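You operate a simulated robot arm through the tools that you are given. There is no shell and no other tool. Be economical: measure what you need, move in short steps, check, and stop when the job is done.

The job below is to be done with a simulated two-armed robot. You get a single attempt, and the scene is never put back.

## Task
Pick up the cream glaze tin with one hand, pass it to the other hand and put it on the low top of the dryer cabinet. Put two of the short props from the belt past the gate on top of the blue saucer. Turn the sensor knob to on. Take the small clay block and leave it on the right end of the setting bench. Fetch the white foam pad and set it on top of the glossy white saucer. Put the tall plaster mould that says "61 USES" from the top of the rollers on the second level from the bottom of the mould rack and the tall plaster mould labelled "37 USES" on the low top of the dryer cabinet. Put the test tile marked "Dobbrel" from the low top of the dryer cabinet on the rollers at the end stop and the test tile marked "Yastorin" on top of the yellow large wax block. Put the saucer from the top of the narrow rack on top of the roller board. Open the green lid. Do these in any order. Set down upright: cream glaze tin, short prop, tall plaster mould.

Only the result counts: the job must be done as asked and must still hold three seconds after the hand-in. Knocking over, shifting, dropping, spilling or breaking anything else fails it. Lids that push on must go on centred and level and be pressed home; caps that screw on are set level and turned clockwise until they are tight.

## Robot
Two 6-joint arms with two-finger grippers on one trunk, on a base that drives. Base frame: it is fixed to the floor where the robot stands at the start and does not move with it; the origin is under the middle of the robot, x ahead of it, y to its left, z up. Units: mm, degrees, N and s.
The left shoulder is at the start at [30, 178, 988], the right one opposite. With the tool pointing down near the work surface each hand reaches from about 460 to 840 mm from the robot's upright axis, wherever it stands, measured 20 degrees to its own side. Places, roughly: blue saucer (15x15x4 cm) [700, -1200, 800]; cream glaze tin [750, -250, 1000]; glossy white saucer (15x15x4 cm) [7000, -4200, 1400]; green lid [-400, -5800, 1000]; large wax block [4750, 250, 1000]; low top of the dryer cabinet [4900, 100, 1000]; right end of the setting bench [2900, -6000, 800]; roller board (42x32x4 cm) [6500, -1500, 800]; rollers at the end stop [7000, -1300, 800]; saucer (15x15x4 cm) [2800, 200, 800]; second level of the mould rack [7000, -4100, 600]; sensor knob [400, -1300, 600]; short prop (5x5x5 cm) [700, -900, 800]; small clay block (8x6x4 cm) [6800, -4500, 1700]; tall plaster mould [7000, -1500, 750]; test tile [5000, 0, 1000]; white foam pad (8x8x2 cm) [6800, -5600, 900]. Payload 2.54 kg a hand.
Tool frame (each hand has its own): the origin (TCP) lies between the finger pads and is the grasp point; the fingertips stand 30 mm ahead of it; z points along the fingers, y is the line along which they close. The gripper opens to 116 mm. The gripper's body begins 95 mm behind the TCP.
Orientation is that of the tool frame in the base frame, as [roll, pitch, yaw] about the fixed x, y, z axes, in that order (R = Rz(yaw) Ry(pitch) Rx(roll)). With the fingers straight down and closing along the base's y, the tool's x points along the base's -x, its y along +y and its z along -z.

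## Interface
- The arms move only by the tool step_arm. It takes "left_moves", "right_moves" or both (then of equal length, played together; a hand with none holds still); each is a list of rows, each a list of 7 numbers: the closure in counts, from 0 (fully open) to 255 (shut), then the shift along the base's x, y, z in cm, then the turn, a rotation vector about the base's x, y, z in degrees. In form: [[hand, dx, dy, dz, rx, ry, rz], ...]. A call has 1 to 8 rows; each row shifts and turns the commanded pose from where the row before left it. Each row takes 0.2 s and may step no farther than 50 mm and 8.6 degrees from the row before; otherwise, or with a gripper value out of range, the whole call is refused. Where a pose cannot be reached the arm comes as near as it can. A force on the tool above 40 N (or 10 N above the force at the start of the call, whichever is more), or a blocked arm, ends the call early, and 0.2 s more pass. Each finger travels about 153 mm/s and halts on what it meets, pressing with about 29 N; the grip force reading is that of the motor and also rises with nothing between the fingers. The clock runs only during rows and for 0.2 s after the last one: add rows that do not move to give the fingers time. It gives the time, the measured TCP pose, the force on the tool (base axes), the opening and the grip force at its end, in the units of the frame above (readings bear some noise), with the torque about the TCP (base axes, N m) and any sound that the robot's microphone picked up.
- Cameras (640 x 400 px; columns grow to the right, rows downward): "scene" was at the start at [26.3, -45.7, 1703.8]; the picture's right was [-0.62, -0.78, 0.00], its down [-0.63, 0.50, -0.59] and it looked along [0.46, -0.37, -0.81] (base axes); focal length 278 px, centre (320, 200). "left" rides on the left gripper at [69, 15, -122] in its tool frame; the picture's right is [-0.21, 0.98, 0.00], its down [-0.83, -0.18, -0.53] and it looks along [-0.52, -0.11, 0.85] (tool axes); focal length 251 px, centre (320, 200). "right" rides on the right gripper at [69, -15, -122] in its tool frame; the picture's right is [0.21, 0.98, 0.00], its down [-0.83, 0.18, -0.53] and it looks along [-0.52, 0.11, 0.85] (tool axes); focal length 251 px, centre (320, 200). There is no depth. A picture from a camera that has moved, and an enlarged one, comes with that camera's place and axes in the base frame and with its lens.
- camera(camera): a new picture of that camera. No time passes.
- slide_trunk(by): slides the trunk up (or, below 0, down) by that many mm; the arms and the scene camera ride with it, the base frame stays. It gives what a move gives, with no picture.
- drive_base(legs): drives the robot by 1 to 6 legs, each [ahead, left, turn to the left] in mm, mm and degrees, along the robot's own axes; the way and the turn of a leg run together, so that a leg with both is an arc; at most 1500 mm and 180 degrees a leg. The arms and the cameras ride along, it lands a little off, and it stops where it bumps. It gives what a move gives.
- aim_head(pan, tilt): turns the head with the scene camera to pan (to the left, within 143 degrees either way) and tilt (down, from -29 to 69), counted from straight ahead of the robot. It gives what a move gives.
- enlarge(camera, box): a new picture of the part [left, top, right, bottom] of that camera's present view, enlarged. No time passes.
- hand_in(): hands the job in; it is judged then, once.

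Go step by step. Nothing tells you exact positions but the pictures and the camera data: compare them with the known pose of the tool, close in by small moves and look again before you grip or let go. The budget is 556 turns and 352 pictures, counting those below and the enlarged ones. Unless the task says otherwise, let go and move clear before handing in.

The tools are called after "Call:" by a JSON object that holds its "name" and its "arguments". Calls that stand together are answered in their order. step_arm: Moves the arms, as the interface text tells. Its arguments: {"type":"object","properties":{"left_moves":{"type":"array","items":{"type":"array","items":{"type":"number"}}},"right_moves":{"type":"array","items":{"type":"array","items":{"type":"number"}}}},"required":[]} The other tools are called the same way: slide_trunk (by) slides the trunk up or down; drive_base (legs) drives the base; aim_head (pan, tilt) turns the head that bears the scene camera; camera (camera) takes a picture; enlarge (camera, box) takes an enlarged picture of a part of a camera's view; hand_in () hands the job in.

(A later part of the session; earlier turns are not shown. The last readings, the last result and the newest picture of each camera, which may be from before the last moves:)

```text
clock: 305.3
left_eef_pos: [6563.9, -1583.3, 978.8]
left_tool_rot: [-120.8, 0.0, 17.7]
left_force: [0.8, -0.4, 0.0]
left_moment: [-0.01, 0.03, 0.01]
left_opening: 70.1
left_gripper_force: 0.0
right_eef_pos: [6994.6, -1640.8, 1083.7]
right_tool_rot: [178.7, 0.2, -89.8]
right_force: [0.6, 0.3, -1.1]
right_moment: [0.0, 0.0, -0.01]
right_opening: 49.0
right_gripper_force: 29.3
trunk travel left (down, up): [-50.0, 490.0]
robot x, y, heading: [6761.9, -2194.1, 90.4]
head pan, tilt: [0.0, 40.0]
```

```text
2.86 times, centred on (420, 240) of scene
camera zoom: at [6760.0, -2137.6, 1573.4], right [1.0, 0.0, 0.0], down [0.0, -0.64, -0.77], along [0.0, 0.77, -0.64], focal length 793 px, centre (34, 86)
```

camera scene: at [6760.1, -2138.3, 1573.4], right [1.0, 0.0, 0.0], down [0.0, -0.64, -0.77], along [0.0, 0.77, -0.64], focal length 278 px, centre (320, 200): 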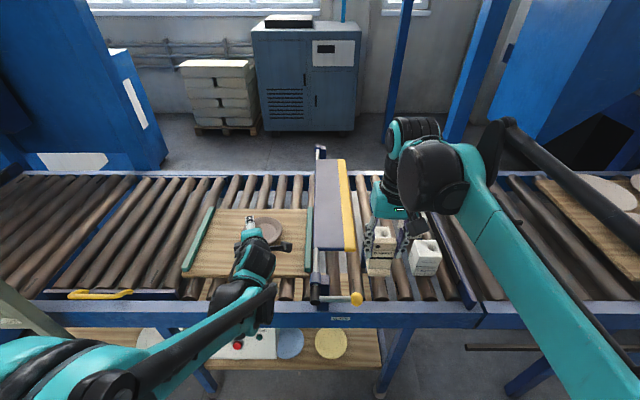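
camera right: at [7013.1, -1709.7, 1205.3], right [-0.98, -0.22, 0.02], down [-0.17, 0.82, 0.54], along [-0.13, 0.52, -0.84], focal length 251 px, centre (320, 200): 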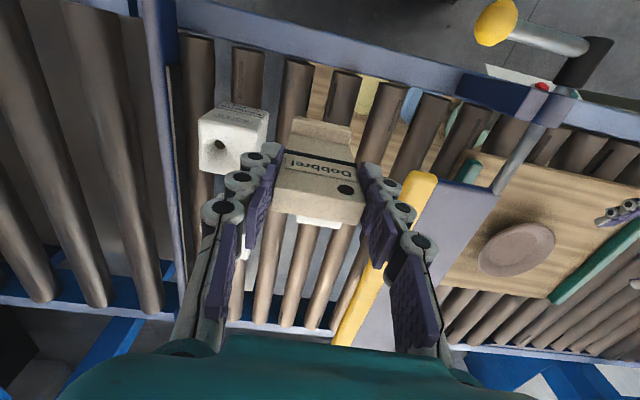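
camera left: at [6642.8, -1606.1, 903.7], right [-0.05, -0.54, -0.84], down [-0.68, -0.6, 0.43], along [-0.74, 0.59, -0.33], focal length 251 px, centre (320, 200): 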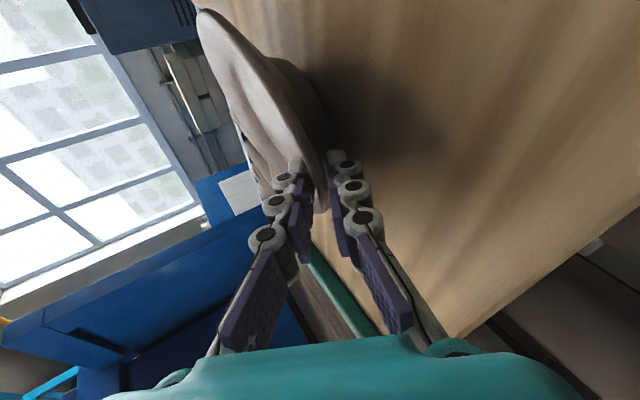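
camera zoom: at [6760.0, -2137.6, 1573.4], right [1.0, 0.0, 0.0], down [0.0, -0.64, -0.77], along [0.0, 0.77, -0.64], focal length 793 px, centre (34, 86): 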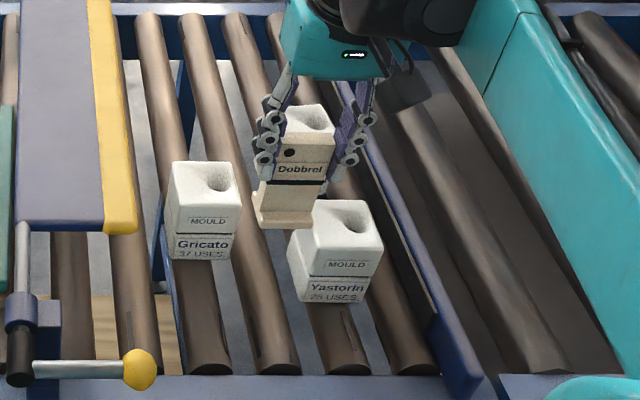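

Moulds identified: Gricato 37 uses (left), Yastorin 25 uses, third behind. I'll set Dobbrel in the roller valley at x≈6985, y≈−1632.

Call:
{"name": "step_arm", "arguments": {"right_moves": [[255, -1.0, 0.8, 0, 0, 0, 0], [255, 0, 0, -4.5, 0, 0, 0], [255, 0, 0, -4.5, 0, 0, 0], [255, 0, 0, -4.5, 0, 0, 0], [255, 0, 0, 0, 0, 0, 0]]}}

Call:
{"name": "camera", "arguments": {"camera": "right"}}

Call:
{"name": "enlarge", "arguments": {"camera": "scene", "box": [340, 170, 500, 310]}}

```text
clock: 306.5
left_eef_pos: [6563.4, -1583.8, 978.1]
left_tool_rot: [-120.8, -0.1, 17.6]
left_force: [0.2, 0.5, 0.1]
left_moment: [0.03, -0.01, 0.04]
left_opening: 70.6
left_gripper_force: 0.1
right_eef_pos: [6984.5, -1631.1, 950.4]
right_tool_rot: [178.8, 0.1, -89.8]
right_force: [0.0, 0.2, -0.4]
right_moment: [0.01, -0.02, 0.03]
right_opening: 48.9
right_gripper_force: 29.2
trunk travel left (down, up): [-50.0, 490.0]
robot x, y, heading: [6758.5, -2195.3, 90.5]
head pan, tilt: [0.0, 40.0]
```

```text
173 pictures are left
camera right: at [7001.8, -1700.4, 1071.6], right [-0.98, -0.22, 0.02], down [-0.17, 0.82, 0.54], along [-0.13, 0.52, -0.84], focal length 251 px, centre (320, 200)
```

right: 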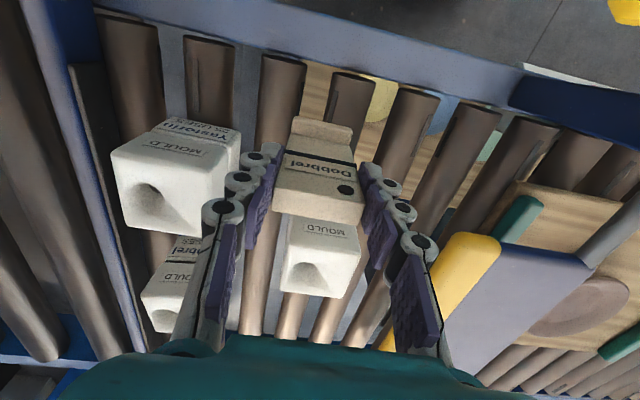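

```text
2.86 times, centred on (420, 240) of scene
camera zoom: at [6760.0, -2137.5, 1573.4], right [1.0, 0.0, 0.0], down [0.0, -0.64, -0.77], along [0.0, 0.77, -0.64], focal length 793 px, centre (34, 86)
```

zoom: 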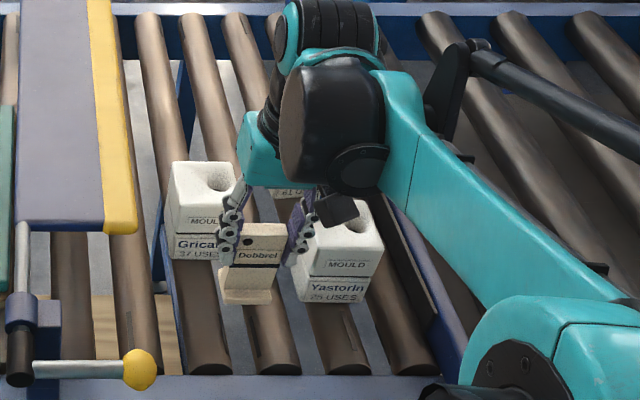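

Call:
{"name": "step_arm", "arguments": {"right_moves": [[255, 0, 0, -3.5, 0, 0, 0], [255, 0, 0, -2.5, 0, 0, 0], [255, 0, 0, 0, 0, 0, 0]]}}

Call:
{"name": "camera", "arguments": {"camera": "right"}}

Call:
{"name": "enlarge", "arguments": {"camera": "scene", "box": [340, 170, 500, 310]}}

```text
clock: 307.3
left_eef_pos: [6563.9, -1584.5, 977.1]
left_tool_rot: [-120.8, -0.1, 17.7]
left_force: [0.8, -0.2, 0.4]
left_moment: [0.03, 0.03, 0.03]
left_opening: 70.7
left_gripper_force: 0.0
right_eef_pos: [6981.9, -1632.6, 890.2]
right_tool_rot: [178.9, 0.2, -89.8]
right_force: [0.4, 2.0, 8.3]
right_moment: [0.15, -0.22, 0.03]
right_opening: 49.2
right_gripper_force: 29.2
trunk travel left (down, up): [-50.0, 490.0]
robot x, y, heading: [6764.1, -2194.1, 90.3]
head pan, tilt: [0.0, 40.0]
```

```text
171 pictures are left
camera right: at [7000.0, -1702.2, 1011.8], right [-0.98, -0.22, 0.02], down [-0.17, 0.82, 0.54], along [-0.13, 0.52, -0.84], focal length 251 px, centre (320, 200)
```

right: 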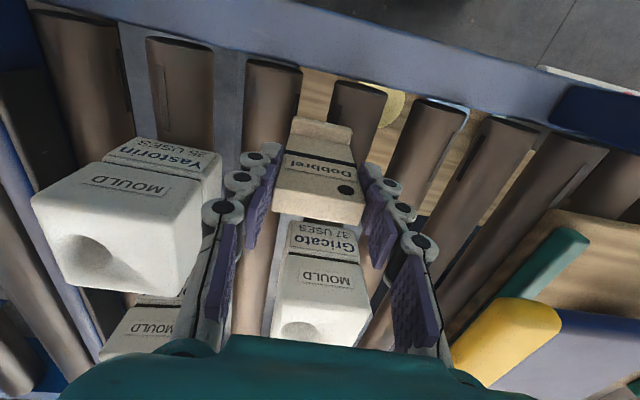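

```text
2.86 times, centred on (420, 240) of scene
camera zoom: at [6759.7, -2137.8, 1573.5], right [1.0, 0.0, 0.0], down [0.0, -0.64, -0.77], along [0.0, 0.77, -0.64], focal length 793 px, centre (34, 86)
```

zoom: 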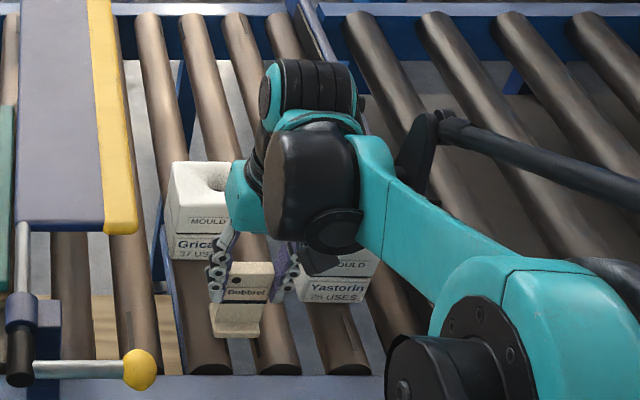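

Call:
{"name": "step_arm", "arguments": {"right_moves": [[255, 0.2, 0, -0.3, 0, 0, 0], [255, 0, 0, 0, 0, 0, 0]]}}

Call:
{"name": "step_arm", "arguments": {"right_moves": [[220, 0, 0, 0, 0, 0, 0], [130, 0, 0, 0, 0, 0, 0], [110, 0, 0, 0, 0, 0, 0], [110, 0, 0, 0, 0, 0, 0]]}}

Call:
{"name": "camera", "arguments": {"camera": "right"}}

```text
clock: 307.9
left_eef_pos: [6561.1, -1584.5, 978.9]
left_tool_rot: [-120.7, -0.1, 17.8]
left_force: [0.0, 1.1, -0.2]
left_moment: [-0.03, 0.02, 0.04]
left_opening: 70.5
left_gripper_force: 0.0
right_eef_pos: [6983.3, -1634.6, 888.0]
right_tool_rot: [178.8, 0.1, -89.8]
right_force: [-9.8, 3.3, 23.4]
right_moment: [0.2, 0.28, 0.06]
right_opening: 49.1
right_gripper_force: 29.2
trunk travel left (down, up): [-50.0, 490.0]
robot x, y, heading: [6760.2, -2191.8, 90.4]
head pan, tilt: [0.0, 40.0]
```

```text
clock: 308.9
left_eef_pos: [6563.8, -1583.2, 978.0]
left_tool_rot: [-120.8, 0.1, 17.6]
left_force: [-1.0, -0.8, 0.7]
left_moment: [-0.02, 0.05, 0.0]
left_opening: 70.4
left_gripper_force: 0.1
right_eef_pos: [6984.1, -1633.0, 887.4]
right_tool_rot: [178.8, 0.1, -89.9]
right_force: [-0.1, -0.3, 0.3]
right_moment: [0.01, 0.0, 0.0]
right_opening: 66.0
right_gripper_force: 0.1
trunk travel left (down, up): [-50.0, 490.0]
robot x, y, heading: [6760.2, -2188.7, 90.4]
head pan, tilt: [0.0, 40.0]
```

```text
169 pictures are left
camera right: at [7002.5, -1702.5, 1008.0], right [-0.98, -0.22, 0.02], down [-0.17, 0.82, 0.54], along [-0.13, 0.52, -0.84], focal length 251 px, centre (320, 200)
```

right: 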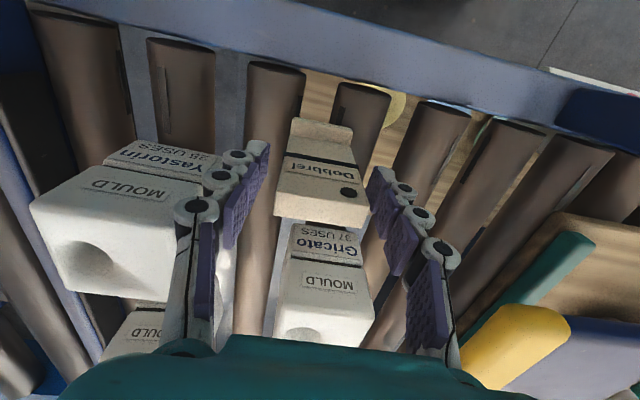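

Tile stands. Rise straight up and check.

Call:
{"name": "step_arm", "arguments": {"right_moves": [[110, 0, 0, 3, 0, 0, 0], [110, 0, 0, 5, 0, 0, 0], [110, 0, 0, 5, 0, 0, 0], [110, 0, 0, 5, 0, 0, 0]]}}

Call:
{"name": "camera", "arguments": {"camera": "right"}}

Call:
{"name": "enlarge", "arguments": {"camera": "scene", "box": [340, 170, 500, 310]}}

```text
clock: 309.9
left_eef_pos: [6564.0, -1583.0, 977.1]
left_tool_rot: [-120.9, 0.0, 17.7]
left_force: [0.4, -0.6, -0.3]
left_moment: [-0.01, -0.02, 0.04]
left_opening: 70.7
left_gripper_force: 0.1
right_eef_pos: [6986.6, -1636.2, 1069.3]
right_tool_rot: [178.8, 0.2, -89.8]
right_force: [0.1, 0.0, -0.7]
right_moment: [-0.01, 0.0, -0.01]
right_opening: 66.0
right_gripper_force: 0.0
trunk travel left (down, up): [-50.0, 490.0]
robot x, y, heading: [6762.1, -2192.6, 90.3]
head pan, tilt: [0.0, 40.0]
```

```text
168 pictures are left
camera right: at [7004.2, -1704.8, 1191.3], right [-0.98, -0.22, 0.02], down [-0.17, 0.82, 0.54], along [-0.13, 0.52, -0.84], focal length 251 px, centre (320, 200)
```

right: 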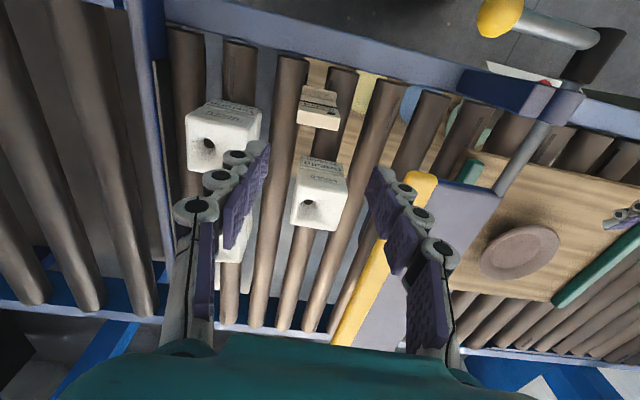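

```text
2.86 times, centred on (420, 240) of scene
camera zoom: at [6759.9, -2137.8, 1573.4], right [1.0, 0.0, 0.0], down [0.0, -0.64, -0.77], along [0.0, 0.77, -0.64], focal length 793 px, centre (34, 86)
```

zoom: 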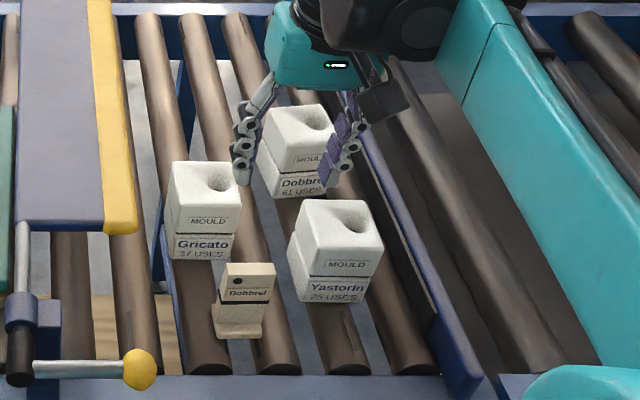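

Dobbrel is placed, and the third mould is "61 USES". I'll restore the left hand to vertical and rotate the right, both to close along y, for picking the two moulds.

Call:
{"name": "step_arm", "arguments": {"left_moves": [[60, 0, -1, 1, -8.0, -2.6, 0], [0, 0, -1, 1, -8.0, -2.6, 0], [0, 0, -1, 1, -8.0, -2.6, 0], [0, 0, -1, 1, -8.0, -2.6, 0], [0, 0, 0, 1, -8.0, -2.6, 0], [0, 0, 0, 1, -8.0, -2.6, 0], [0, 0, 0, 1, -8.0, -2.6, 0], [0, 0, 0, 0, 0, 0, -8.5]], "right_moves": [[0, 0, 0, 1, 0, 0, -8.5], [0, 0, 0, 1, 0, 0, -8.5], [0, 0, 0, 1, 0, 0, -8.5], [0, 0, 0, 0, 0, 0, -8.5], [0, 0, 0, 0, 0, 0, -8.5], [0, 0, 0, 0, 0, 0, -8.5], [0, 0, 0, 0, 0, 0, -8.5], [0, 0, 0, 0, 0, 0, -8.5]]}}

Call:
{"name": "step_arm", "arguments": {"left_moves": [[0, 0, 0, 0, 0, 0, -8.5], [0, 0, 0, 2, 0, 0, 0], [0, 0, 0, 2, 0, 0, 0], [0, 0, 0, 0, 0, 0, 0]], "right_moves": [[0, 0, 0, 0, 0, 0, -8.5], [0, 0, 0, 0, 0, 0, -8.5], [0, 0, 0, 0, 0, 0, -5], [0, 0, 0, 0, 0, 0, 0]]}}

Call:
{"name": "drive_base", "arguments": {"legs": [[0, -300, 0]]}}

Call:
{"name": "camera", "arguments": {"camera": "right"}}

Call:
{"name": "camera", "arguments": {"camera": "left"}}

```text
clock: 311.7
left_eef_pos: [6561.3, -1624.4, 1045.5]
left_tool_rot: [-179.8, -0.2, 9.3]
left_force: [-0.1, -0.5, 1.0]
left_moment: [0.03, -0.01, -0.02]
left_opening: 115.9
left_gripper_force: 0.1
right_eef_pos: [6988.2, -1635.6, 1097.2]
right_tool_rot: [178.7, 0.1, -157.9]
right_force: [0.3, -0.1, -0.4]
right_moment: [0.03, -0.01, -0.01]
right_opening: 116.0
right_gripper_force: 0.1
trunk travel left (down, up): [-50.0, 490.0]
robot x, y, heading: [6757.9, -2193.0, 90.0]
head pan, tilt: [0.0, 40.0]
```

```text
clock: 312.7
left_eef_pos: [6562.3, -1622.6, 1085.5]
left_tool_rot: [-179.7, -0.2, 0.7]
left_force: [0.7, 1.3, 0.6]
left_moment: [0.03, -0.01, 0.0]
left_opening: 115.9
left_gripper_force: 0.0
right_eef_pos: [6987.6, -1633.6, 1096.5]
right_tool_rot: [178.8, 0.2, -179.8]
right_force: [-1.0, -0.7, 1.0]
right_moment: [0.01, 0.02, -0.04]
right_opening: 116.0
right_gripper_force: 0.0
trunk travel left (down, up): [-50.0, 490.0]
robot x, y, heading: [6759.5, -2188.7, 90.0]
head pan, tilt: [0.0, 40.0]
```

```text
clock: 314.8
left_eef_pos: [6852.4, -1622.9, 1084.5]
left_tool_rot: [-179.7, -0.2, 1.3]
left_force: [0.7, -0.4, 0.2]
left_moment: [0.02, 0.03, -0.02]
left_opening: 115.9
left_gripper_force: 0.0
right_eef_pos: [7277.5, -1628.8, 1097.6]
right_tool_rot: [178.8, 0.0, -179.4]
right_force: [0.2, 0.4, 0.2]
right_moment: [0.04, 0.03, 0.0]
right_opening: 116.0
right_gripper_force: 0.1
trunk travel left (down, up): [-50.0, 490.0]
robot x, y, heading: [7055.4, -2194.0, 90.7]
head pan, tilt: [0.0, 40.0]
```

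```text
166 pictures are left
camera right: at [7208.3, -1647.9, 1218.7], right [-0.22, 0.97, 0.02], down [0.82, 0.18, 0.54], along [0.52, 0.14, -0.84], focal length 251 px, centre (320, 200)
```

right: 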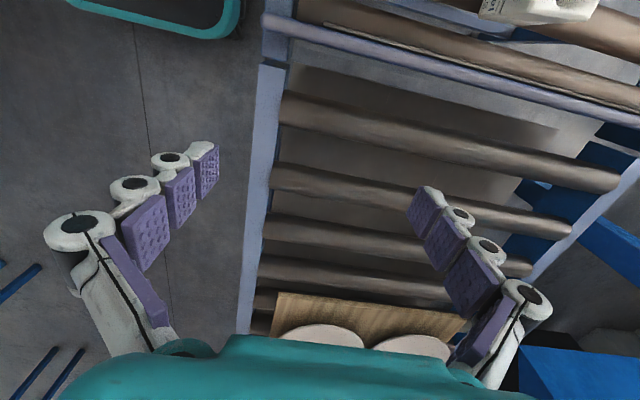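

```text
165 pictures are left
camera left: at [6921.5, -1637.5, 1206.0], right [-0.19, -0.98, -0.01], down [-0.83, 0.16, 0.53], along [-0.52, 0.11, -0.85], focal length 251 px, centre (320, 200)
```

left: 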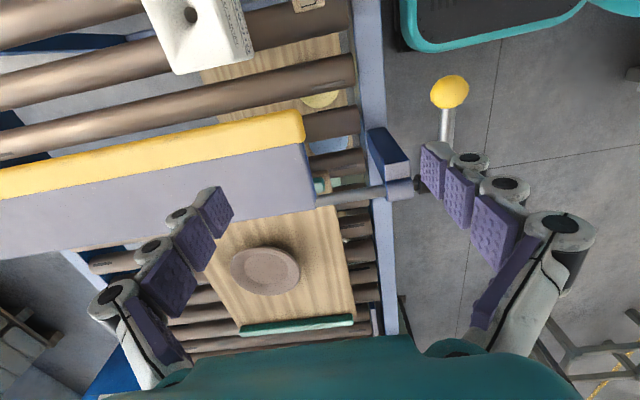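

Call:
{"name": "step_arm", "arguments": {"left_moves": [[0, 2.7, 3.1, 0, 0, 0, -1], [0, 2.7, 3.1, 0, 0, 0, 0], [0, 2.7, 3.1, 0, 0, 0, 0], [0, 2.7, 3.1, 0, 0, 0, 0], [0, 0, 0, 0, 0, 0, 0]]}}

Call:
{"name": "camera", "arguments": {"camera": "left"}}

Call:
{"name": "enlarge", "arguments": {"camera": "scene", "box": [220, 170, 420, 310]}}

```text
clock: 315.9
left_eef_pos: [6958.7, -1500.7, 1084.4]
left_tool_rot: [-179.6, -0.1, 0.3]
left_force: [0.0, 0.1, 0.2]
left_moment: [-0.01, 0.01, 0.03]
left_opening: 116.1
left_gripper_force: 0.0
right_eef_pos: [7276.7, -1631.1, 1097.9]
right_tool_rot: [178.7, 0.1, -179.5]
right_force: [0.5, -0.1, 0.0]
right_moment: [0.02, -0.03, -0.01]
right_opening: 116.3
right_gripper_force: 0.0
trunk travel left (down, up): [-50.0, 490.0]
robot x, y, heading: [7057.4, -2190.9, 90.7]
head pan, tilt: [0.0, 40.0]
```

```text
164 pictures are left
camera left: at [7027.6, -1517.8, 1206.9], right [-0.21, -0.98, -0.01], down [-0.83, 0.17, 0.53], along [-0.52, 0.12, -0.85], focal length 251 px, centre (320, 200)
```

left: 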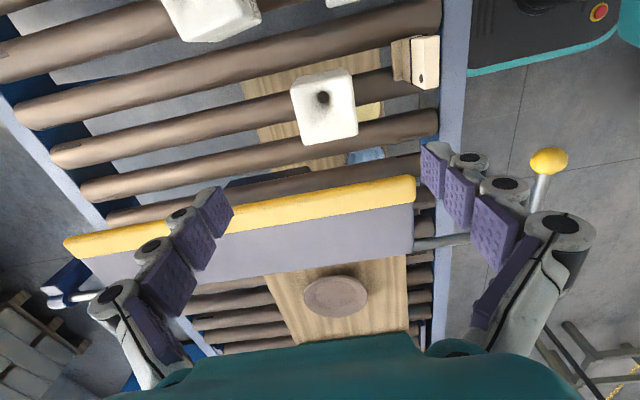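

```text
2.86 times, centred on (320, 240) of scene
camera zoom: at [7053.1, -2135.7, 1573.4], right [1.0, 0.01, 0.0], down [0.01, -0.64, -0.77], along [-0.01, 0.77, -0.64], focal length 793 px, centre (320, 86)
```

zoom: 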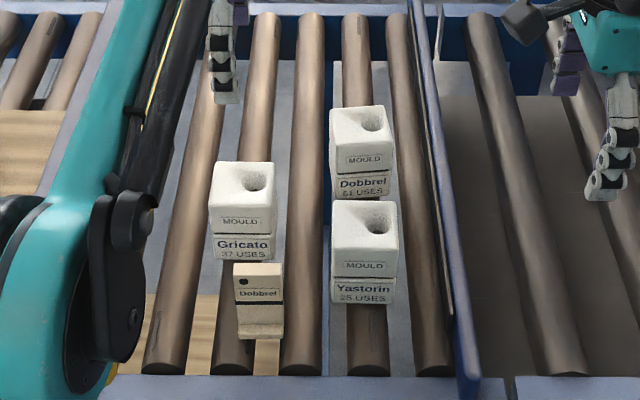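

Call:
{"name": "step_arm", "arguments": {"left_moves": [[0, 0.3, -0.6, -3, 0, 0, 0], [0, 0, 0, -4.5, 0, 0, 0], [0, 0, 0, -4.5, 0, 0, 0], [0, 0, 0, 0, 0, 0, 0]]}}

Call:
{"name": "camera", "arguments": {"camera": "left"}}

```text
clock: 316.9
left_eef_pos: [6966.8, -1506.2, 965.5]
left_tool_rot: [-179.7, -0.3, 0.4]
left_force: [-0.4, -0.4, 1.3]
left_moment: [0.02, 0.0, -0.03]
left_opening: 116.0
left_gripper_force: 0.0
right_eef_pos: [7276.7, -1629.6, 1096.5]
right_tool_rot: [178.8, 0.0, -179.5]
right_force: [-0.2, 0.3, 0.8]
right_moment: [-0.02, -0.03, 0.02]
right_opening: 116.1
right_gripper_force: 0.0
trunk travel left (down, up): [-50.0, 490.0]
robot x, y, heading: [7054.4, -2190.3, 90.9]
head pan, tilt: [0.0, 40.0]
```

```text
162 pictures are left
camera left: at [7035.3, -1523.2, 1087.4], right [-0.21, -0.98, -0.01], down [-0.83, 0.18, 0.53], along [-0.52, 0.12, -0.85], focal length 251 px, centre (320, 200)
```

left: 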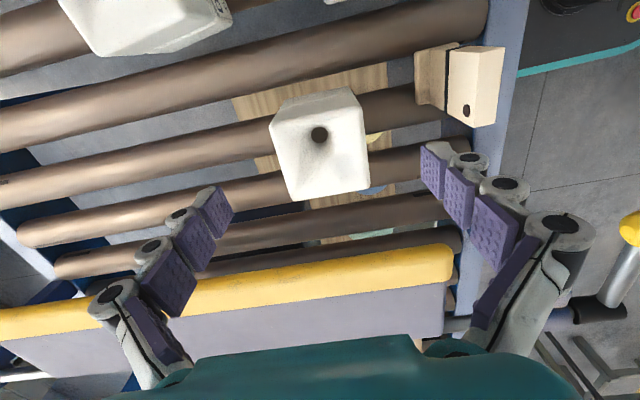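

Call:
{"name": "step_arm", "arguments": {"left_moves": [[35, 0, 0, 0, 0, 0, 0], [35, 0, 0, -4.5, 0, 0, 0], [35, 0, 0, -4, 0, 0, 0], [35, 0, 0, 0, 0, 0, 0]]}}

Call:
{"name": "camera", "arguments": {"camera": "left"}}

```text
clock: 317.9
left_eef_pos: [6962.9, -1505.2, 879.3]
left_tool_rot: [-179.7, -0.2, 0.3]
left_force: [-0.6, 0.0, 0.1]
left_moment: [0.02, 0.02, -0.02]
left_opening: 99.7
left_gripper_force: 0.0
right_eef_pos: [7276.5, -1628.4, 1097.8]
right_tool_rot: [178.7, 0.1, -179.4]
right_force: [0.0, 0.6, 0.5]
right_moment: [0.01, -0.01, -0.01]
right_opening: 116.0
right_gripper_force: 0.2
trunk travel left (down, up): [-50.0, 490.0]
robot x, y, heading: [7054.8, -2188.7, 90.7]
head pan, tilt: [0.0, 40.0]
```

```text
161 pictures are left
camera left: at [7031.9, -1521.2, 1001.5], right [-0.21, -0.98, -0.01], down [-0.83, 0.18, 0.53], along [-0.52, 0.12, -0.85], focal length 251 px, centre (320, 200)
```

left: 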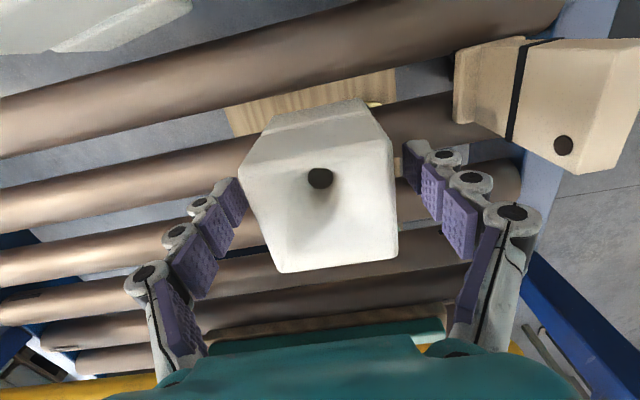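

Call:
{"name": "step_arm", "arguments": {"left_moves": [[80, 0, 0, 0, 0, 0, 0], [255, 0, 0, 0, 0, 0, 0], [255, 0, 0, 0, 0, 0, 0]]}}

Call:
{"name": "step_arm", "arguments": {"left_moves": [[255, 0, 0, 2, 0, 0, 0], [255, 0, 0, 4, 0, 0, 0], [255, 0, 0, 4.5, 0, 0, 0], [255, 0, 0, 4.5, 0, 0, 0], [255, 0, 0, 4.5, 0, 0, 0], [255, 0, 0, 0, 0, 0, 0]]}}

Call:
{"name": "camera", "arguments": {"camera": "left"}}

Call:
{"name": "enlarge", "arguments": {"camera": "scene", "box": [220, 170, 420, 310]}}

```text
clock: 318.8
left_eef_pos: [6963.7, -1505.9, 880.6]
left_tool_rot: [-179.7, -0.2, 0.3]
left_force: [1.6, 0.5, 3.2]
left_moment: [-0.22, -0.1, 0.02]
left_opening: 71.9
left_gripper_force: 28.8
right_eef_pos: [7277.4, -1630.6, 1097.3]
right_tool_rot: [178.8, 0.1, -179.4]
right_force: [0.5, 0.4, 0.5]
right_moment: [0.04, 0.02, -0.03]
right_opening: 116.0
right_gripper_force: 0.1
trunk travel left (down, up): [-50.0, 490.0]
robot x, y, heading: [7058.3, -2191.5, 90.7]
head pan, tilt: [0.0, 40.0]
```

```text
clock: 320.1
left_eef_pos: [6964.4, -1504.1, 1073.2]
left_tool_rot: [-179.9, -0.2, 0.3]
left_force: [-0.7, -0.5, -5.6]
left_moment: [0.01, -0.05, 0.04]
left_opening: 71.8
left_gripper_force: 29.1
right_eef_pos: [7277.0, -1629.1, 1096.2]
right_tool_rot: [178.8, 0.1, -179.4]
right_force: [0.4, 0.7, -0.5]
right_moment: [-0.02, -0.02, 0.01]
right_opening: 115.8
right_gripper_force: 0.1
trunk travel left (down, up): [-50.0, 490.0]
robot x, y, heading: [7053.0, -2189.5, 90.8]
head pan, tilt: [0.0, 40.0]
```

```text
160 pictures are left
camera left: at [7032.3, -1519.7, 1195.7], right [-0.21, -0.98, 0.0], down [-0.83, 0.18, 0.53], along [-0.52, 0.12, -0.85], focal length 251 px, centre (320, 200)
```

left: 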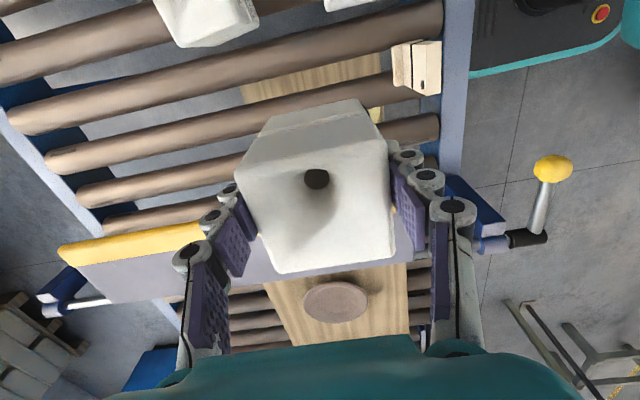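

```text
2.86 times, centred on (320, 240) of scene
camera zoom: at [7053.3, -2134.1, 1573.3], right [1.0, 0.01, 0.0], down [0.01, -0.64, -0.77], along [-0.01, 0.77, -0.64], focal length 793 px, centre (320, 86)
```

zoom: 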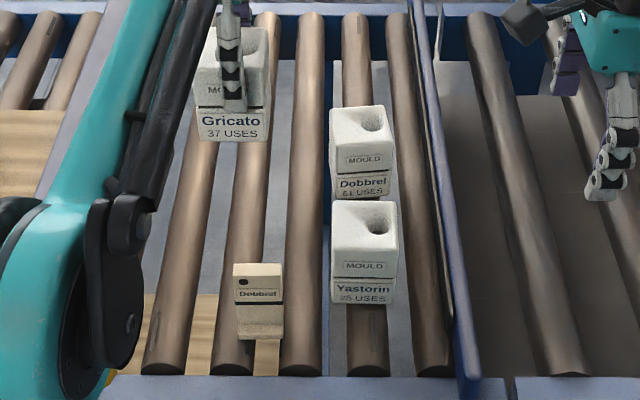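

Call:
{"name": "enlarge", "arguments": {"camera": "scene", "box": [330, 215, 370, 250]}}

Call:
{"name": "step_arm", "arguments": {"right_moves": [[0, -4, 2.5, 0, 0, 0, 0], [0, -4, 2.5, 0, 0, 0, 0], [0, -3, 3.5, 0, 0, 0, 0], [0, -3, 4, 0, 0, 0, 0], [0, -2, 4, 0, 0, 0, 0], [0, -1, 4, 0, 0, 0, 0], [0, 0, 3, 0, 0, 0, 0], [0, 0, 0, 0, 0, 0, 0]]}}

Call:
{"name": "camera", "arguments": {"camera": "right"}}

```text
11.43 times, centred on (350, 232) of scene
camera zoom: at [7053.3, -2134.1, 1573.3], right [1.0, 0.01, 0.0], down [0.01, -0.64, -0.77], along [-0.01, 0.77, -0.64], focal length 3173 px, centre (-23, -171)
```

zoom: 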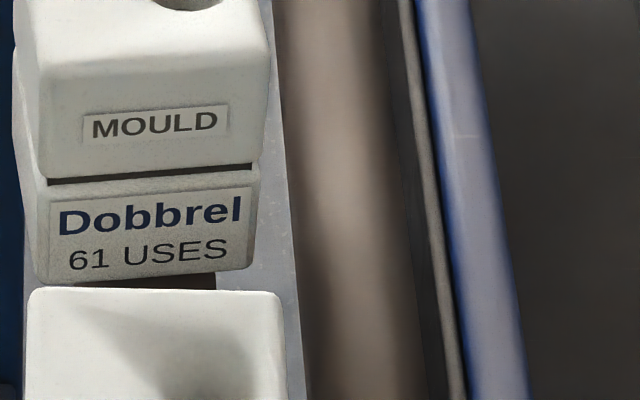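

```text
clock: 321.9
left_eef_pos: [6963.1, -1504.6, 1072.6]
left_tool_rot: [-179.7, -0.2, 0.3]
left_force: [0.1, 0.1, -5.6]
left_moment: [-0.02, -0.02, 0.0]
left_opening: 71.5
left_gripper_force: 29.1
right_eef_pos: [7121.9, -1464.7, 1082.5]
right_tool_rot: [178.9, 0.1, -179.3]
right_force: [-0.3, -0.7, -0.1]
right_moment: [0.0, 0.0, -0.01]
right_opening: 115.8
right_gripper_force: 0.0
right hand out of reach, approached as far as the arm can: row 5, 6, 7
trunk travel left (down, up): [-50.0, 490.0]
robot x, y, heading: [7056.3, -2190.4, 90.9]
head pan, tilt: [0.0, 40.0]
```

```text
157 pictures are left
camera right: at [7052.1, -1483.0, 1203.6], right [-0.23, 0.97, 0.02], down [0.82, 0.18, 0.54], along [0.52, 0.14, -0.84], focal length 251 px, centre (320, 200)
```

right: 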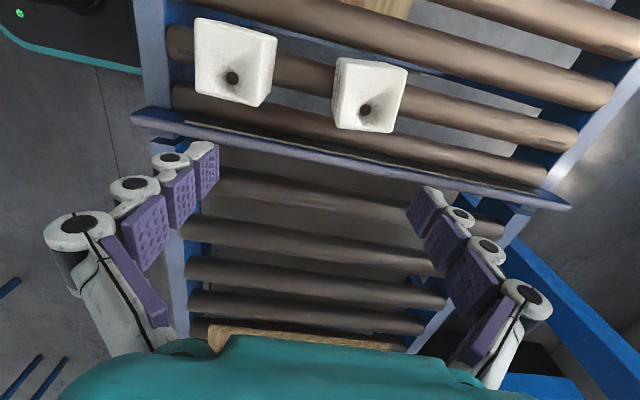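

Confirmed 61 USES. Drive forward 90 mm for reach and position over it.

Call:
{"name": "drive_base", "arguments": {"legs": [[90, 0, 0]]}}

Call:
{"name": "step_arm", "arguments": {"right_moves": [[0, -2.6, -2.4, 0, 0, 0, 0], [0, 0, 0, -4, 0, 0, 0], [0, 0, 0, -4, 0, 0, 0], [0, 0, 0, 0, 0, 0, 0]]}}

Call:
{"name": "camera", "arguments": {"camera": "right"}}

```text
clock: 323.1
left_eef_pos: [6960.0, -1416.0, 1071.4]
left_tool_rot: [-179.9, -0.2, 0.5]
left_force: [0.2, -0.2, -6.4]
left_moment: [-0.05, -0.03, 0.02]
left_opening: 71.4
left_gripper_force: 28.8
right_eef_pos: [7117.6, -1374.5, 1081.7]
right_tool_rot: [178.8, 0.2, -179.2]
right_force: [0.1, 0.2, -0.6]
right_moment: [-0.04, 0.01, 0.02]
right_opening: 116.1
right_gripper_force: 0.2
trunk travel left (down, up): [-50.0, 490.0]
robot x, y, heading: [7051.4, -2101.8, 91.0]
head pan, tilt: [0.0, 40.0]
```

```text
clock: 323.4
left_eef_pos: [6957.2, -1419.3, 1073.9]
left_tool_rot: [179.8, 0.1, -0.3]
left_force: [0.3, -11.9, -10.4]
left_moment: [1.76, 0.46, -0.92]
left_opening: 71.7
left_gripper_force: 28.8
right_eef_pos: [7111.5, -1384.8, 1083.4]
right_tool_rot: [178.0, 0.2, 179.6]
right_force: [0.0, 12.3, 5.9]
right_moment: [-1.75, 0.46, -0.98]
right_opening: 116.2
right_gripper_force: 0.1
trunk travel left (down, up): [-50.0, 490.0]
robot x, y, heading: [7055.3, -2098.0, 90.9]
head pan, tilt: [0.0, 40.0]
stopped in row 1 (left hand): the force on the tool passed its limit at 93 N (the readings are from after the stop); the commanded pose is now the measured one
```

```text
156 pictures are left
camera right: at [7041.4, -1403.5, 1204.8], right [-0.21, 0.98, 0.03], down [0.83, 0.16, 0.54], along [0.52, 0.14, -0.84], focal length 251 px, centre (320, 200)
```

right: 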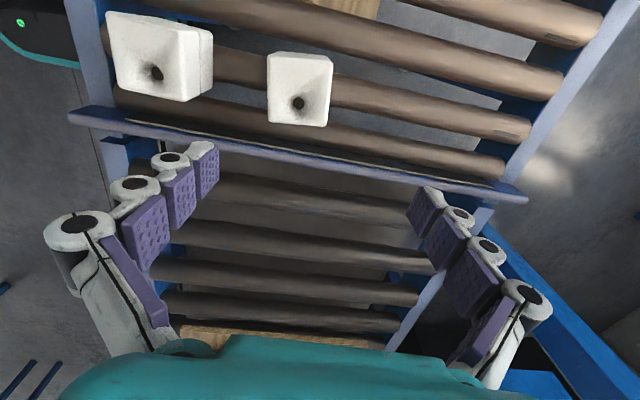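

The two hands' cameras touched. Move the left hand away first.

Call:
{"name": "step_arm", "arguments": {"left_moves": [[255, -3, -1, 0, 0, 0, 0], [255, -4, -1, 1, 0, 0, 0], [255, -4, -1, 1, 0, 0, 0], [255, -4, -1, 1, 0, 0, 0], [255, -4, -1, 0, 0, 0, 0], [255, 0, 0, 0, 0, 0, 0]]}}

Call:
{"name": "camera", "arguments": {"camera": "left"}}

```text
clock: 324.8
left_eef_pos: [6767.0, -1465.0, 1103.9]
left_tool_rot: [179.7, 0.0, -0.1]
left_force: [0.8, -0.5, -5.0]
left_moment: [0.0, 0.0, 0.02]
left_opening: 71.6
left_gripper_force: 28.9
right_eef_pos: [7111.2, -1383.7, 1082.8]
right_tool_rot: [178.4, 0.1, 179.7]
right_force: [0.5, -0.2, 0.2]
right_moment: [-0.02, 0.04, 0.07]
right_opening: 116.2
right_gripper_force: 0.0
trunk travel left (down, up): [-50.0, 490.0]
robot x, y, heading: [7056.2, -2099.7, 91.0]
head pan, tilt: [0.0, 40.0]
```

```text
155 pictures are left
camera left: at [6835.8, -1481.3, 1226.7], right [-0.22, -0.98, 0.0], down [-0.82, 0.19, 0.53], along [-0.52, 0.11, -0.84], focal length 251 px, centre (320, 200)
```

left: 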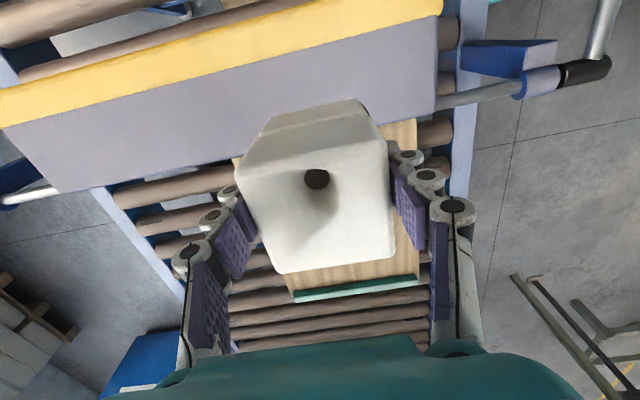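

Call:
{"name": "step_arm", "arguments": {"right_moves": [[35, -1.9, -2.1, 0, 0, 0, 0], [35, 0, 0, -4, 0, 0, 0], [35, 0, 0, -4, 0, 0, 0], [35, 0, 0, -3, 0, 0, 0], [35, 0, 0, 0, 0, 0, 0]]}}

Call:
{"name": "camera", "arguments": {"camera": "right"}}

```text
clock: 326.0
left_eef_pos: [6766.2, -1465.2, 1105.2]
left_tool_rot: [179.8, 0.1, -0.1]
left_force: [0.7, 0.0, -3.9]
left_moment: [-0.01, -0.05, 0.01]
left_opening: 71.5
left_gripper_force: 28.8
right_eef_pos: [7091.2, -1404.7, 972.5]
right_tool_rot: [178.2, 0.1, 179.7]
right_force: [0.3, -0.4, 0.0]
right_moment: [0.0, 0.01, 0.01]
right_opening: 100.0
right_gripper_force: 0.0
trunk travel left (down, up): [-50.0, 490.0]
robot x, y, heading: [7055.7, -2099.4, 90.8]
head pan, tilt: [0.0, 40.0]
```

```text
154 pictures are left
camera right: at [7022.1, -1423.4, 1093.2], right [-0.21, 0.98, 0.03], down [0.83, 0.16, 0.54], along [0.52, 0.14, -0.84], focal length 251 px, centre (320, 200)
```

right: 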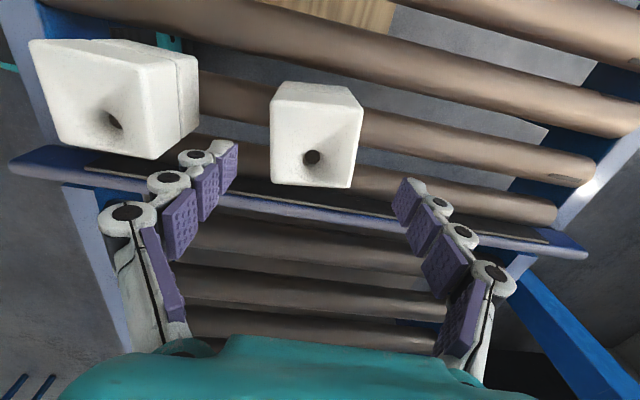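

Call:
{"name": "step_arm", "arguments": {"right_moves": [[35, 0, -0.2, -4.5, 0, 0, 0], [35, 0, 0, -4.5, 0, 0, 0], [35, 0, 0, 0, 0, 0, 0]]}}

Call:
{"name": "camera", "arguments": {"camera": "right"}}

```text
clock: 326.8
left_eef_pos: [6765.7, -1466.5, 1104.7]
left_tool_rot: [179.9, 0.1, -0.1]
left_force: [0.5, 0.1, -4.5]
left_moment: [-0.03, -0.04, 0.04]
left_opening: 71.6
left_gripper_force: 29.0
right_eef_pos: [7089.3, -1407.5, 881.0]
right_tool_rot: [178.2, 0.1, 179.8]
right_force: [-0.8, -1.3, -0.1]
right_moment: [0.0, -0.01, 0.01]
right_opening: 100.3
right_gripper_force: 0.1
trunk travel left (down, up): [-50.0, 490.0]
robot x, y, heading: [7052.3, -2103.9, 90.6]
head pan, tilt: [0.0, 40.0]
```

```text
153 pictures are left
camera right: at [7019.6, -1425.9, 1002.4], right [-0.21, 0.98, 0.03], down [0.83, 0.16, 0.54], along [0.52, 0.14, -0.84], focal length 251 px, centre (320, 200)
```

right: 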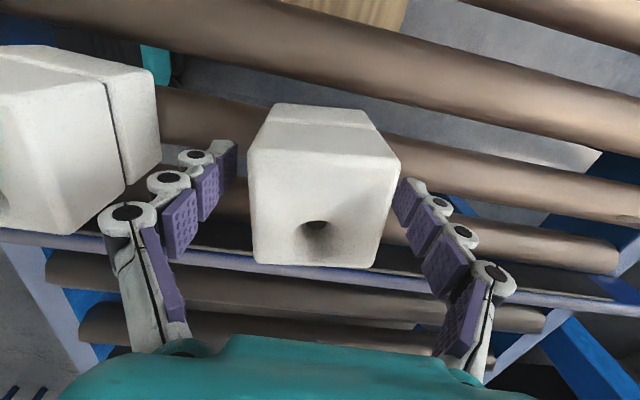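

Call:
{"name": "step_arm", "arguments": {"right_moves": [[80, 0, 0, 0, 0, 0, 0], [255, 0, 0, 0, 0, 0, 0], [255, 0, 0, 0, 0, 0, 0]]}}

Call:
{"name": "step_arm", "arguments": {"right_moves": [[255, 0, 0, 2, 0, 0, 0], [255, 0, 0, 4, 0, 0, 0], [255, 0, 0, 4.5, 0, 0, 0], [255, 0, 0, 4.5, 0, 0, 0], [255, 0, -1, 4.5, 0, 0, 0], [255, 0, 0, 0, 0, 0, 0]]}}

Call:
{"name": "camera", "arguments": {"camera": "right"}}

Call:
{"name": "camera", "arguments": {"camera": "scene"}}

```text
clock: 327.6
left_eef_pos: [6765.9, -1467.2, 1104.7]
left_tool_rot: [179.8, 0.1, -0.1]
left_force: [0.2, 0.0, -5.3]
left_moment: [0.0, -0.05, 0.02]
left_opening: 71.2
left_gripper_force: 29.0
right_eef_pos: [7089.5, -1407.2, 882.8]
right_tool_rot: [178.3, 0.1, 179.7]
right_force: [-0.3, -2.0, 4.7]
right_moment: [-0.54, 0.13, 0.1]
right_opening: 73.9
right_gripper_force: 28.9
trunk travel left (down, up): [-50.0, 490.0]
robot x, y, heading: [7051.9, -2102.7, 91.1]
head pan, tilt: [0.0, 40.0]
```

```text
clock: 329.0
left_eef_pos: [6766.4, -1465.3, 1105.4]
left_tool_rot: [179.7, 0.1, 0.0]
left_force: [-0.1, 1.0, -5.5]
left_moment: [-0.01, -0.06, 0.01]
left_opening: 71.6
left_gripper_force: 28.9
right_eef_pos: [7094.2, -1414.7, 1075.9]
right_tool_rot: [178.3, 0.1, 179.8]
right_force: [-0.2, 0.3, -5.7]
right_moment: [-0.01, 0.02, 0.02]
right_opening: 72.1
right_gripper_force: 28.9
trunk travel left (down, up): [-50.0, 490.0]
robot x, y, heading: [7051.3, -2098.4, 90.8]
head pan, tilt: [0.0, 40.0]
```

```text
152 pictures are left
camera right: at [7024.1, -1431.9, 1197.8], right [-0.21, 0.98, 0.03], down [0.83, 0.16, 0.54], along [0.52, 0.14, -0.84], focal length 251 px, centre (320, 200)
```

right: 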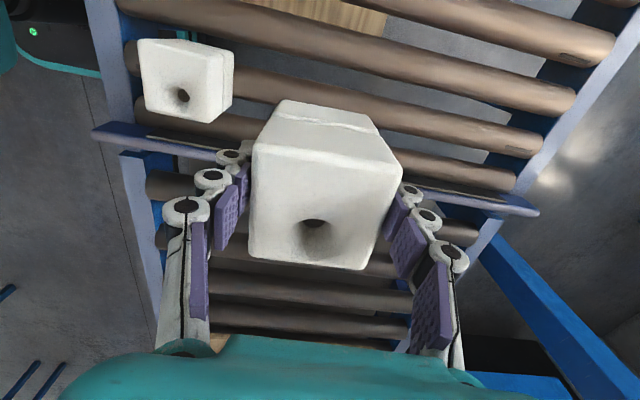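

```text
151 pictures are left
camera scene: at [7051.6, -2044.8, 1573.2], right [1.0, 0.02, 0.0], down [0.01, -0.64, -0.77], along [-0.01, 0.77, -0.64], focal length 278 px, centre (320, 200)
```

scene: 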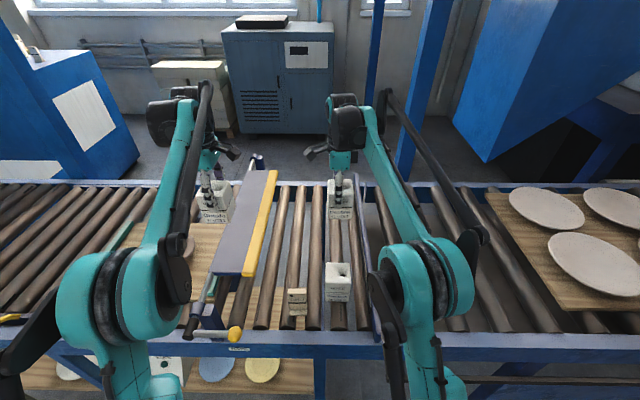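

Both moulds are held. For the low shelf I need a tilted grip on the 61 mould, so I'll set it on the rollers at Gricato's old spot, and regrip.

Call:
{"name": "step_arm", "arguments": {"left_moves": [[255, -4, -1, 0, 0, 0, 0], [255, -4, -1, 0, 0, 0, 0], [255, -4, -1, 0, 0, 0, 0], [255, -2, -1, 0, 0, 0, 0]], "right_moves": [[255, -3, -2.5, 0, 0, 0, 0], [255, -4, -2, 0, 0, 0, 0], [255, -4, -2, 0, 0, 0, 0], [255, -2, -2, 0, 0, 0, 0]]}}

Call:
{"name": "enlarge", "arguments": {"camera": "scene", "box": [220, 170, 420, 330]}}

Call:
{"name": "camera", "arguments": {"camera": "right"}}

```text
clock: 330.0
left_eef_pos: [6626.3, -1509.2, 1102.8]
left_tool_rot: [179.7, 0.1, -0.3]
left_force: [0.6, 1.1, -4.9]
left_moment: [0.05, -0.04, 0.03]
left_opening: 71.6
left_gripper_force: 29.4
right_eef_pos: [6961.3, -1502.5, 1076.2]
right_tool_rot: [178.4, 0.1, 179.7]
right_force: [0.7, -1.0, -5.6]
right_moment: [-0.01, 0.04, 0.02]
right_opening: 72.2
right_gripper_force: 29.7
trunk travel left (down, up): [-50.0, 490.0]
robot x, y, heading: [7053.2, -2099.1, 90.7]
head pan, tilt: [0.0, 40.0]
```

```text
2.50 times, centred on (320, 250) of scene
camera zoom: at [7051.4, -2046.5, 1573.3], right [1.0, 0.02, 0.0], down [0.01, -0.64, -0.77], along [-0.01, 0.77, -0.64], focal length 694 px, centre (320, 75)
```

zoom: 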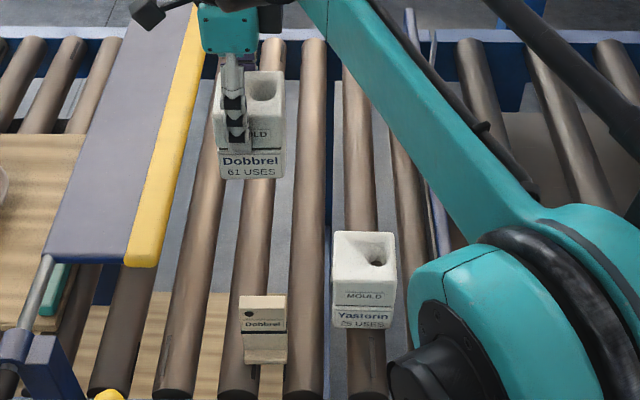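

```text
149 pictures are left
camera right: at [6892.3, -1520.8, 1196.7], right [-0.21, 0.98, 0.03], down [0.83, 0.16, 0.54], along [0.52, 0.14, -0.84], focal length 251 px, centre (320, 200)
```

right: 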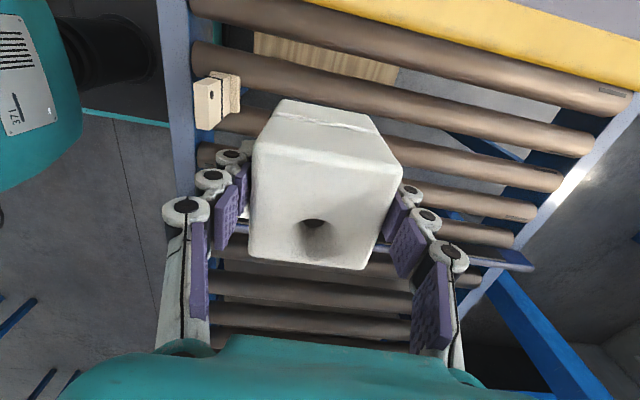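

Call:
{"name": "step_arm", "arguments": {"right_moves": [[255, 0.2, -0.3, -4.5, 0, 0, 0], [255, 0, 0, -4.5, 0, 0, 0], [255, 0, 0, -4.5, 0, 0, 0], [255, 0, 0, -4, 0, 0, 0], [255, 0, 0, -1.2, 0, 0, 0], [255, 0, 0, 0, 0, 0, 0]]}}

Call:
{"name": "step_arm", "arguments": {"right_moves": [[255, 0, 0, -0.4, 0, 0, 0], [255, 0, 0, 0, 0, 0, 0]]}}

```text
clock: 331.4
left_eef_pos: [6625.9, -1509.4, 1101.7]
left_tool_rot: [179.7, 0.1, -0.1]
left_force: [0.1, 0.2, -5.2]
left_moment: [0.0, -0.01, 0.0]
left_opening: 71.5
left_gripper_force: 29.0
right_eef_pos: [6962.6, -1505.8, 891.1]
right_tool_rot: [178.3, 0.1, 179.7]
right_force: [-0.1, 0.2, -6.3]
right_moment: [-0.03, 0.03, -0.01]
right_opening: 72.0
right_gripper_force: 28.7
trunk travel left (down, up): [-50.0, 490.0]
robot x, y, heading: [7053.3, -2102.1, 90.6]
head pan, tilt: [0.0, 40.0]
```

```text
clock: 332.0
left_eef_pos: [6625.6, -1508.9, 1102.9]
left_tool_rot: [179.8, 0.1, -0.1]
left_force: [-0.8, 0.5, -5.6]
left_moment: [-0.02, -0.05, -0.02]
left_opening: 71.7
left_gripper_force: 29.0
right_eef_pos: [6962.3, -1505.8, 887.2]
right_tool_rot: [178.3, 0.1, 179.9]
right_force: [-0.2, -0.8, -5.5]
right_moment: [-0.02, 0.04, 0.03]
right_opening: 71.7
right_gripper_force: 29.3
trunk travel left (down, up): [-50.0, 490.0]
robot x, y, heading: [7056.0, -2100.5, 90.8]
head pan, tilt: [0.0, 40.0]
```

Call:
{"name": "step_arm", "arguments": {"right_moves": [[255, 0, 0, -0.4, 0, 0, 0], [255, 0, 0, 0, 0, 0, 0]]}}

Call:
{"name": "step_arm", "arguments": {"right_moves": [[255, 0, 0, -0.2, 0, 0, 0], [255, 0, 0, 0, 0, 0, 0]]}}

```text
clock: 332.6
left_eef_pos: [6625.9, -1508.8, 1103.3]
left_tool_rot: [179.8, 0.1, -0.1]
left_force: [0.4, 0.2, -6.0]
left_moment: [-0.03, -0.06, 0.01]
left_opening: 71.5
left_gripper_force: 29.0
right_eef_pos: [6963.5, -1505.9, 882.7]
right_tool_rot: [178.3, 0.0, 179.7]
right_force: [-0.6, 2.7, 2.5]
right_moment: [-0.04, -0.23, 0.1]
right_opening: 71.7
right_gripper_force: 28.8
trunk travel left (down, up): [-50.0, 490.0]
robot x, y, heading: [7056.4, -2102.1, 90.9]
head pan, tilt: [0.0, 40.0]
```

```text
clock: 333.2
left_eef_pos: [6625.9, -1509.4, 1102.8]
left_tool_rot: [179.7, 0.2, -0.1]
left_force: [0.5, -0.1, -5.6]
left_moment: [-0.01, -0.05, 0.01]
left_opening: 71.7
left_gripper_force: 29.1
right_eef_pos: [6964.2, -1507.0, 881.8]
right_tool_rot: [178.1, 0.2, 179.7]
right_force: [0.6, 10.1, 19.3]
right_moment: [-0.07, -0.02, 0.1]
right_opening: 71.8
right_gripper_force: 28.9
trunk travel left (down, up): [-50.0, 490.0]
robot x, y, heading: [7054.3, -2098.8, 90.9]
head pan, tilt: [0.0, 40.0]
```

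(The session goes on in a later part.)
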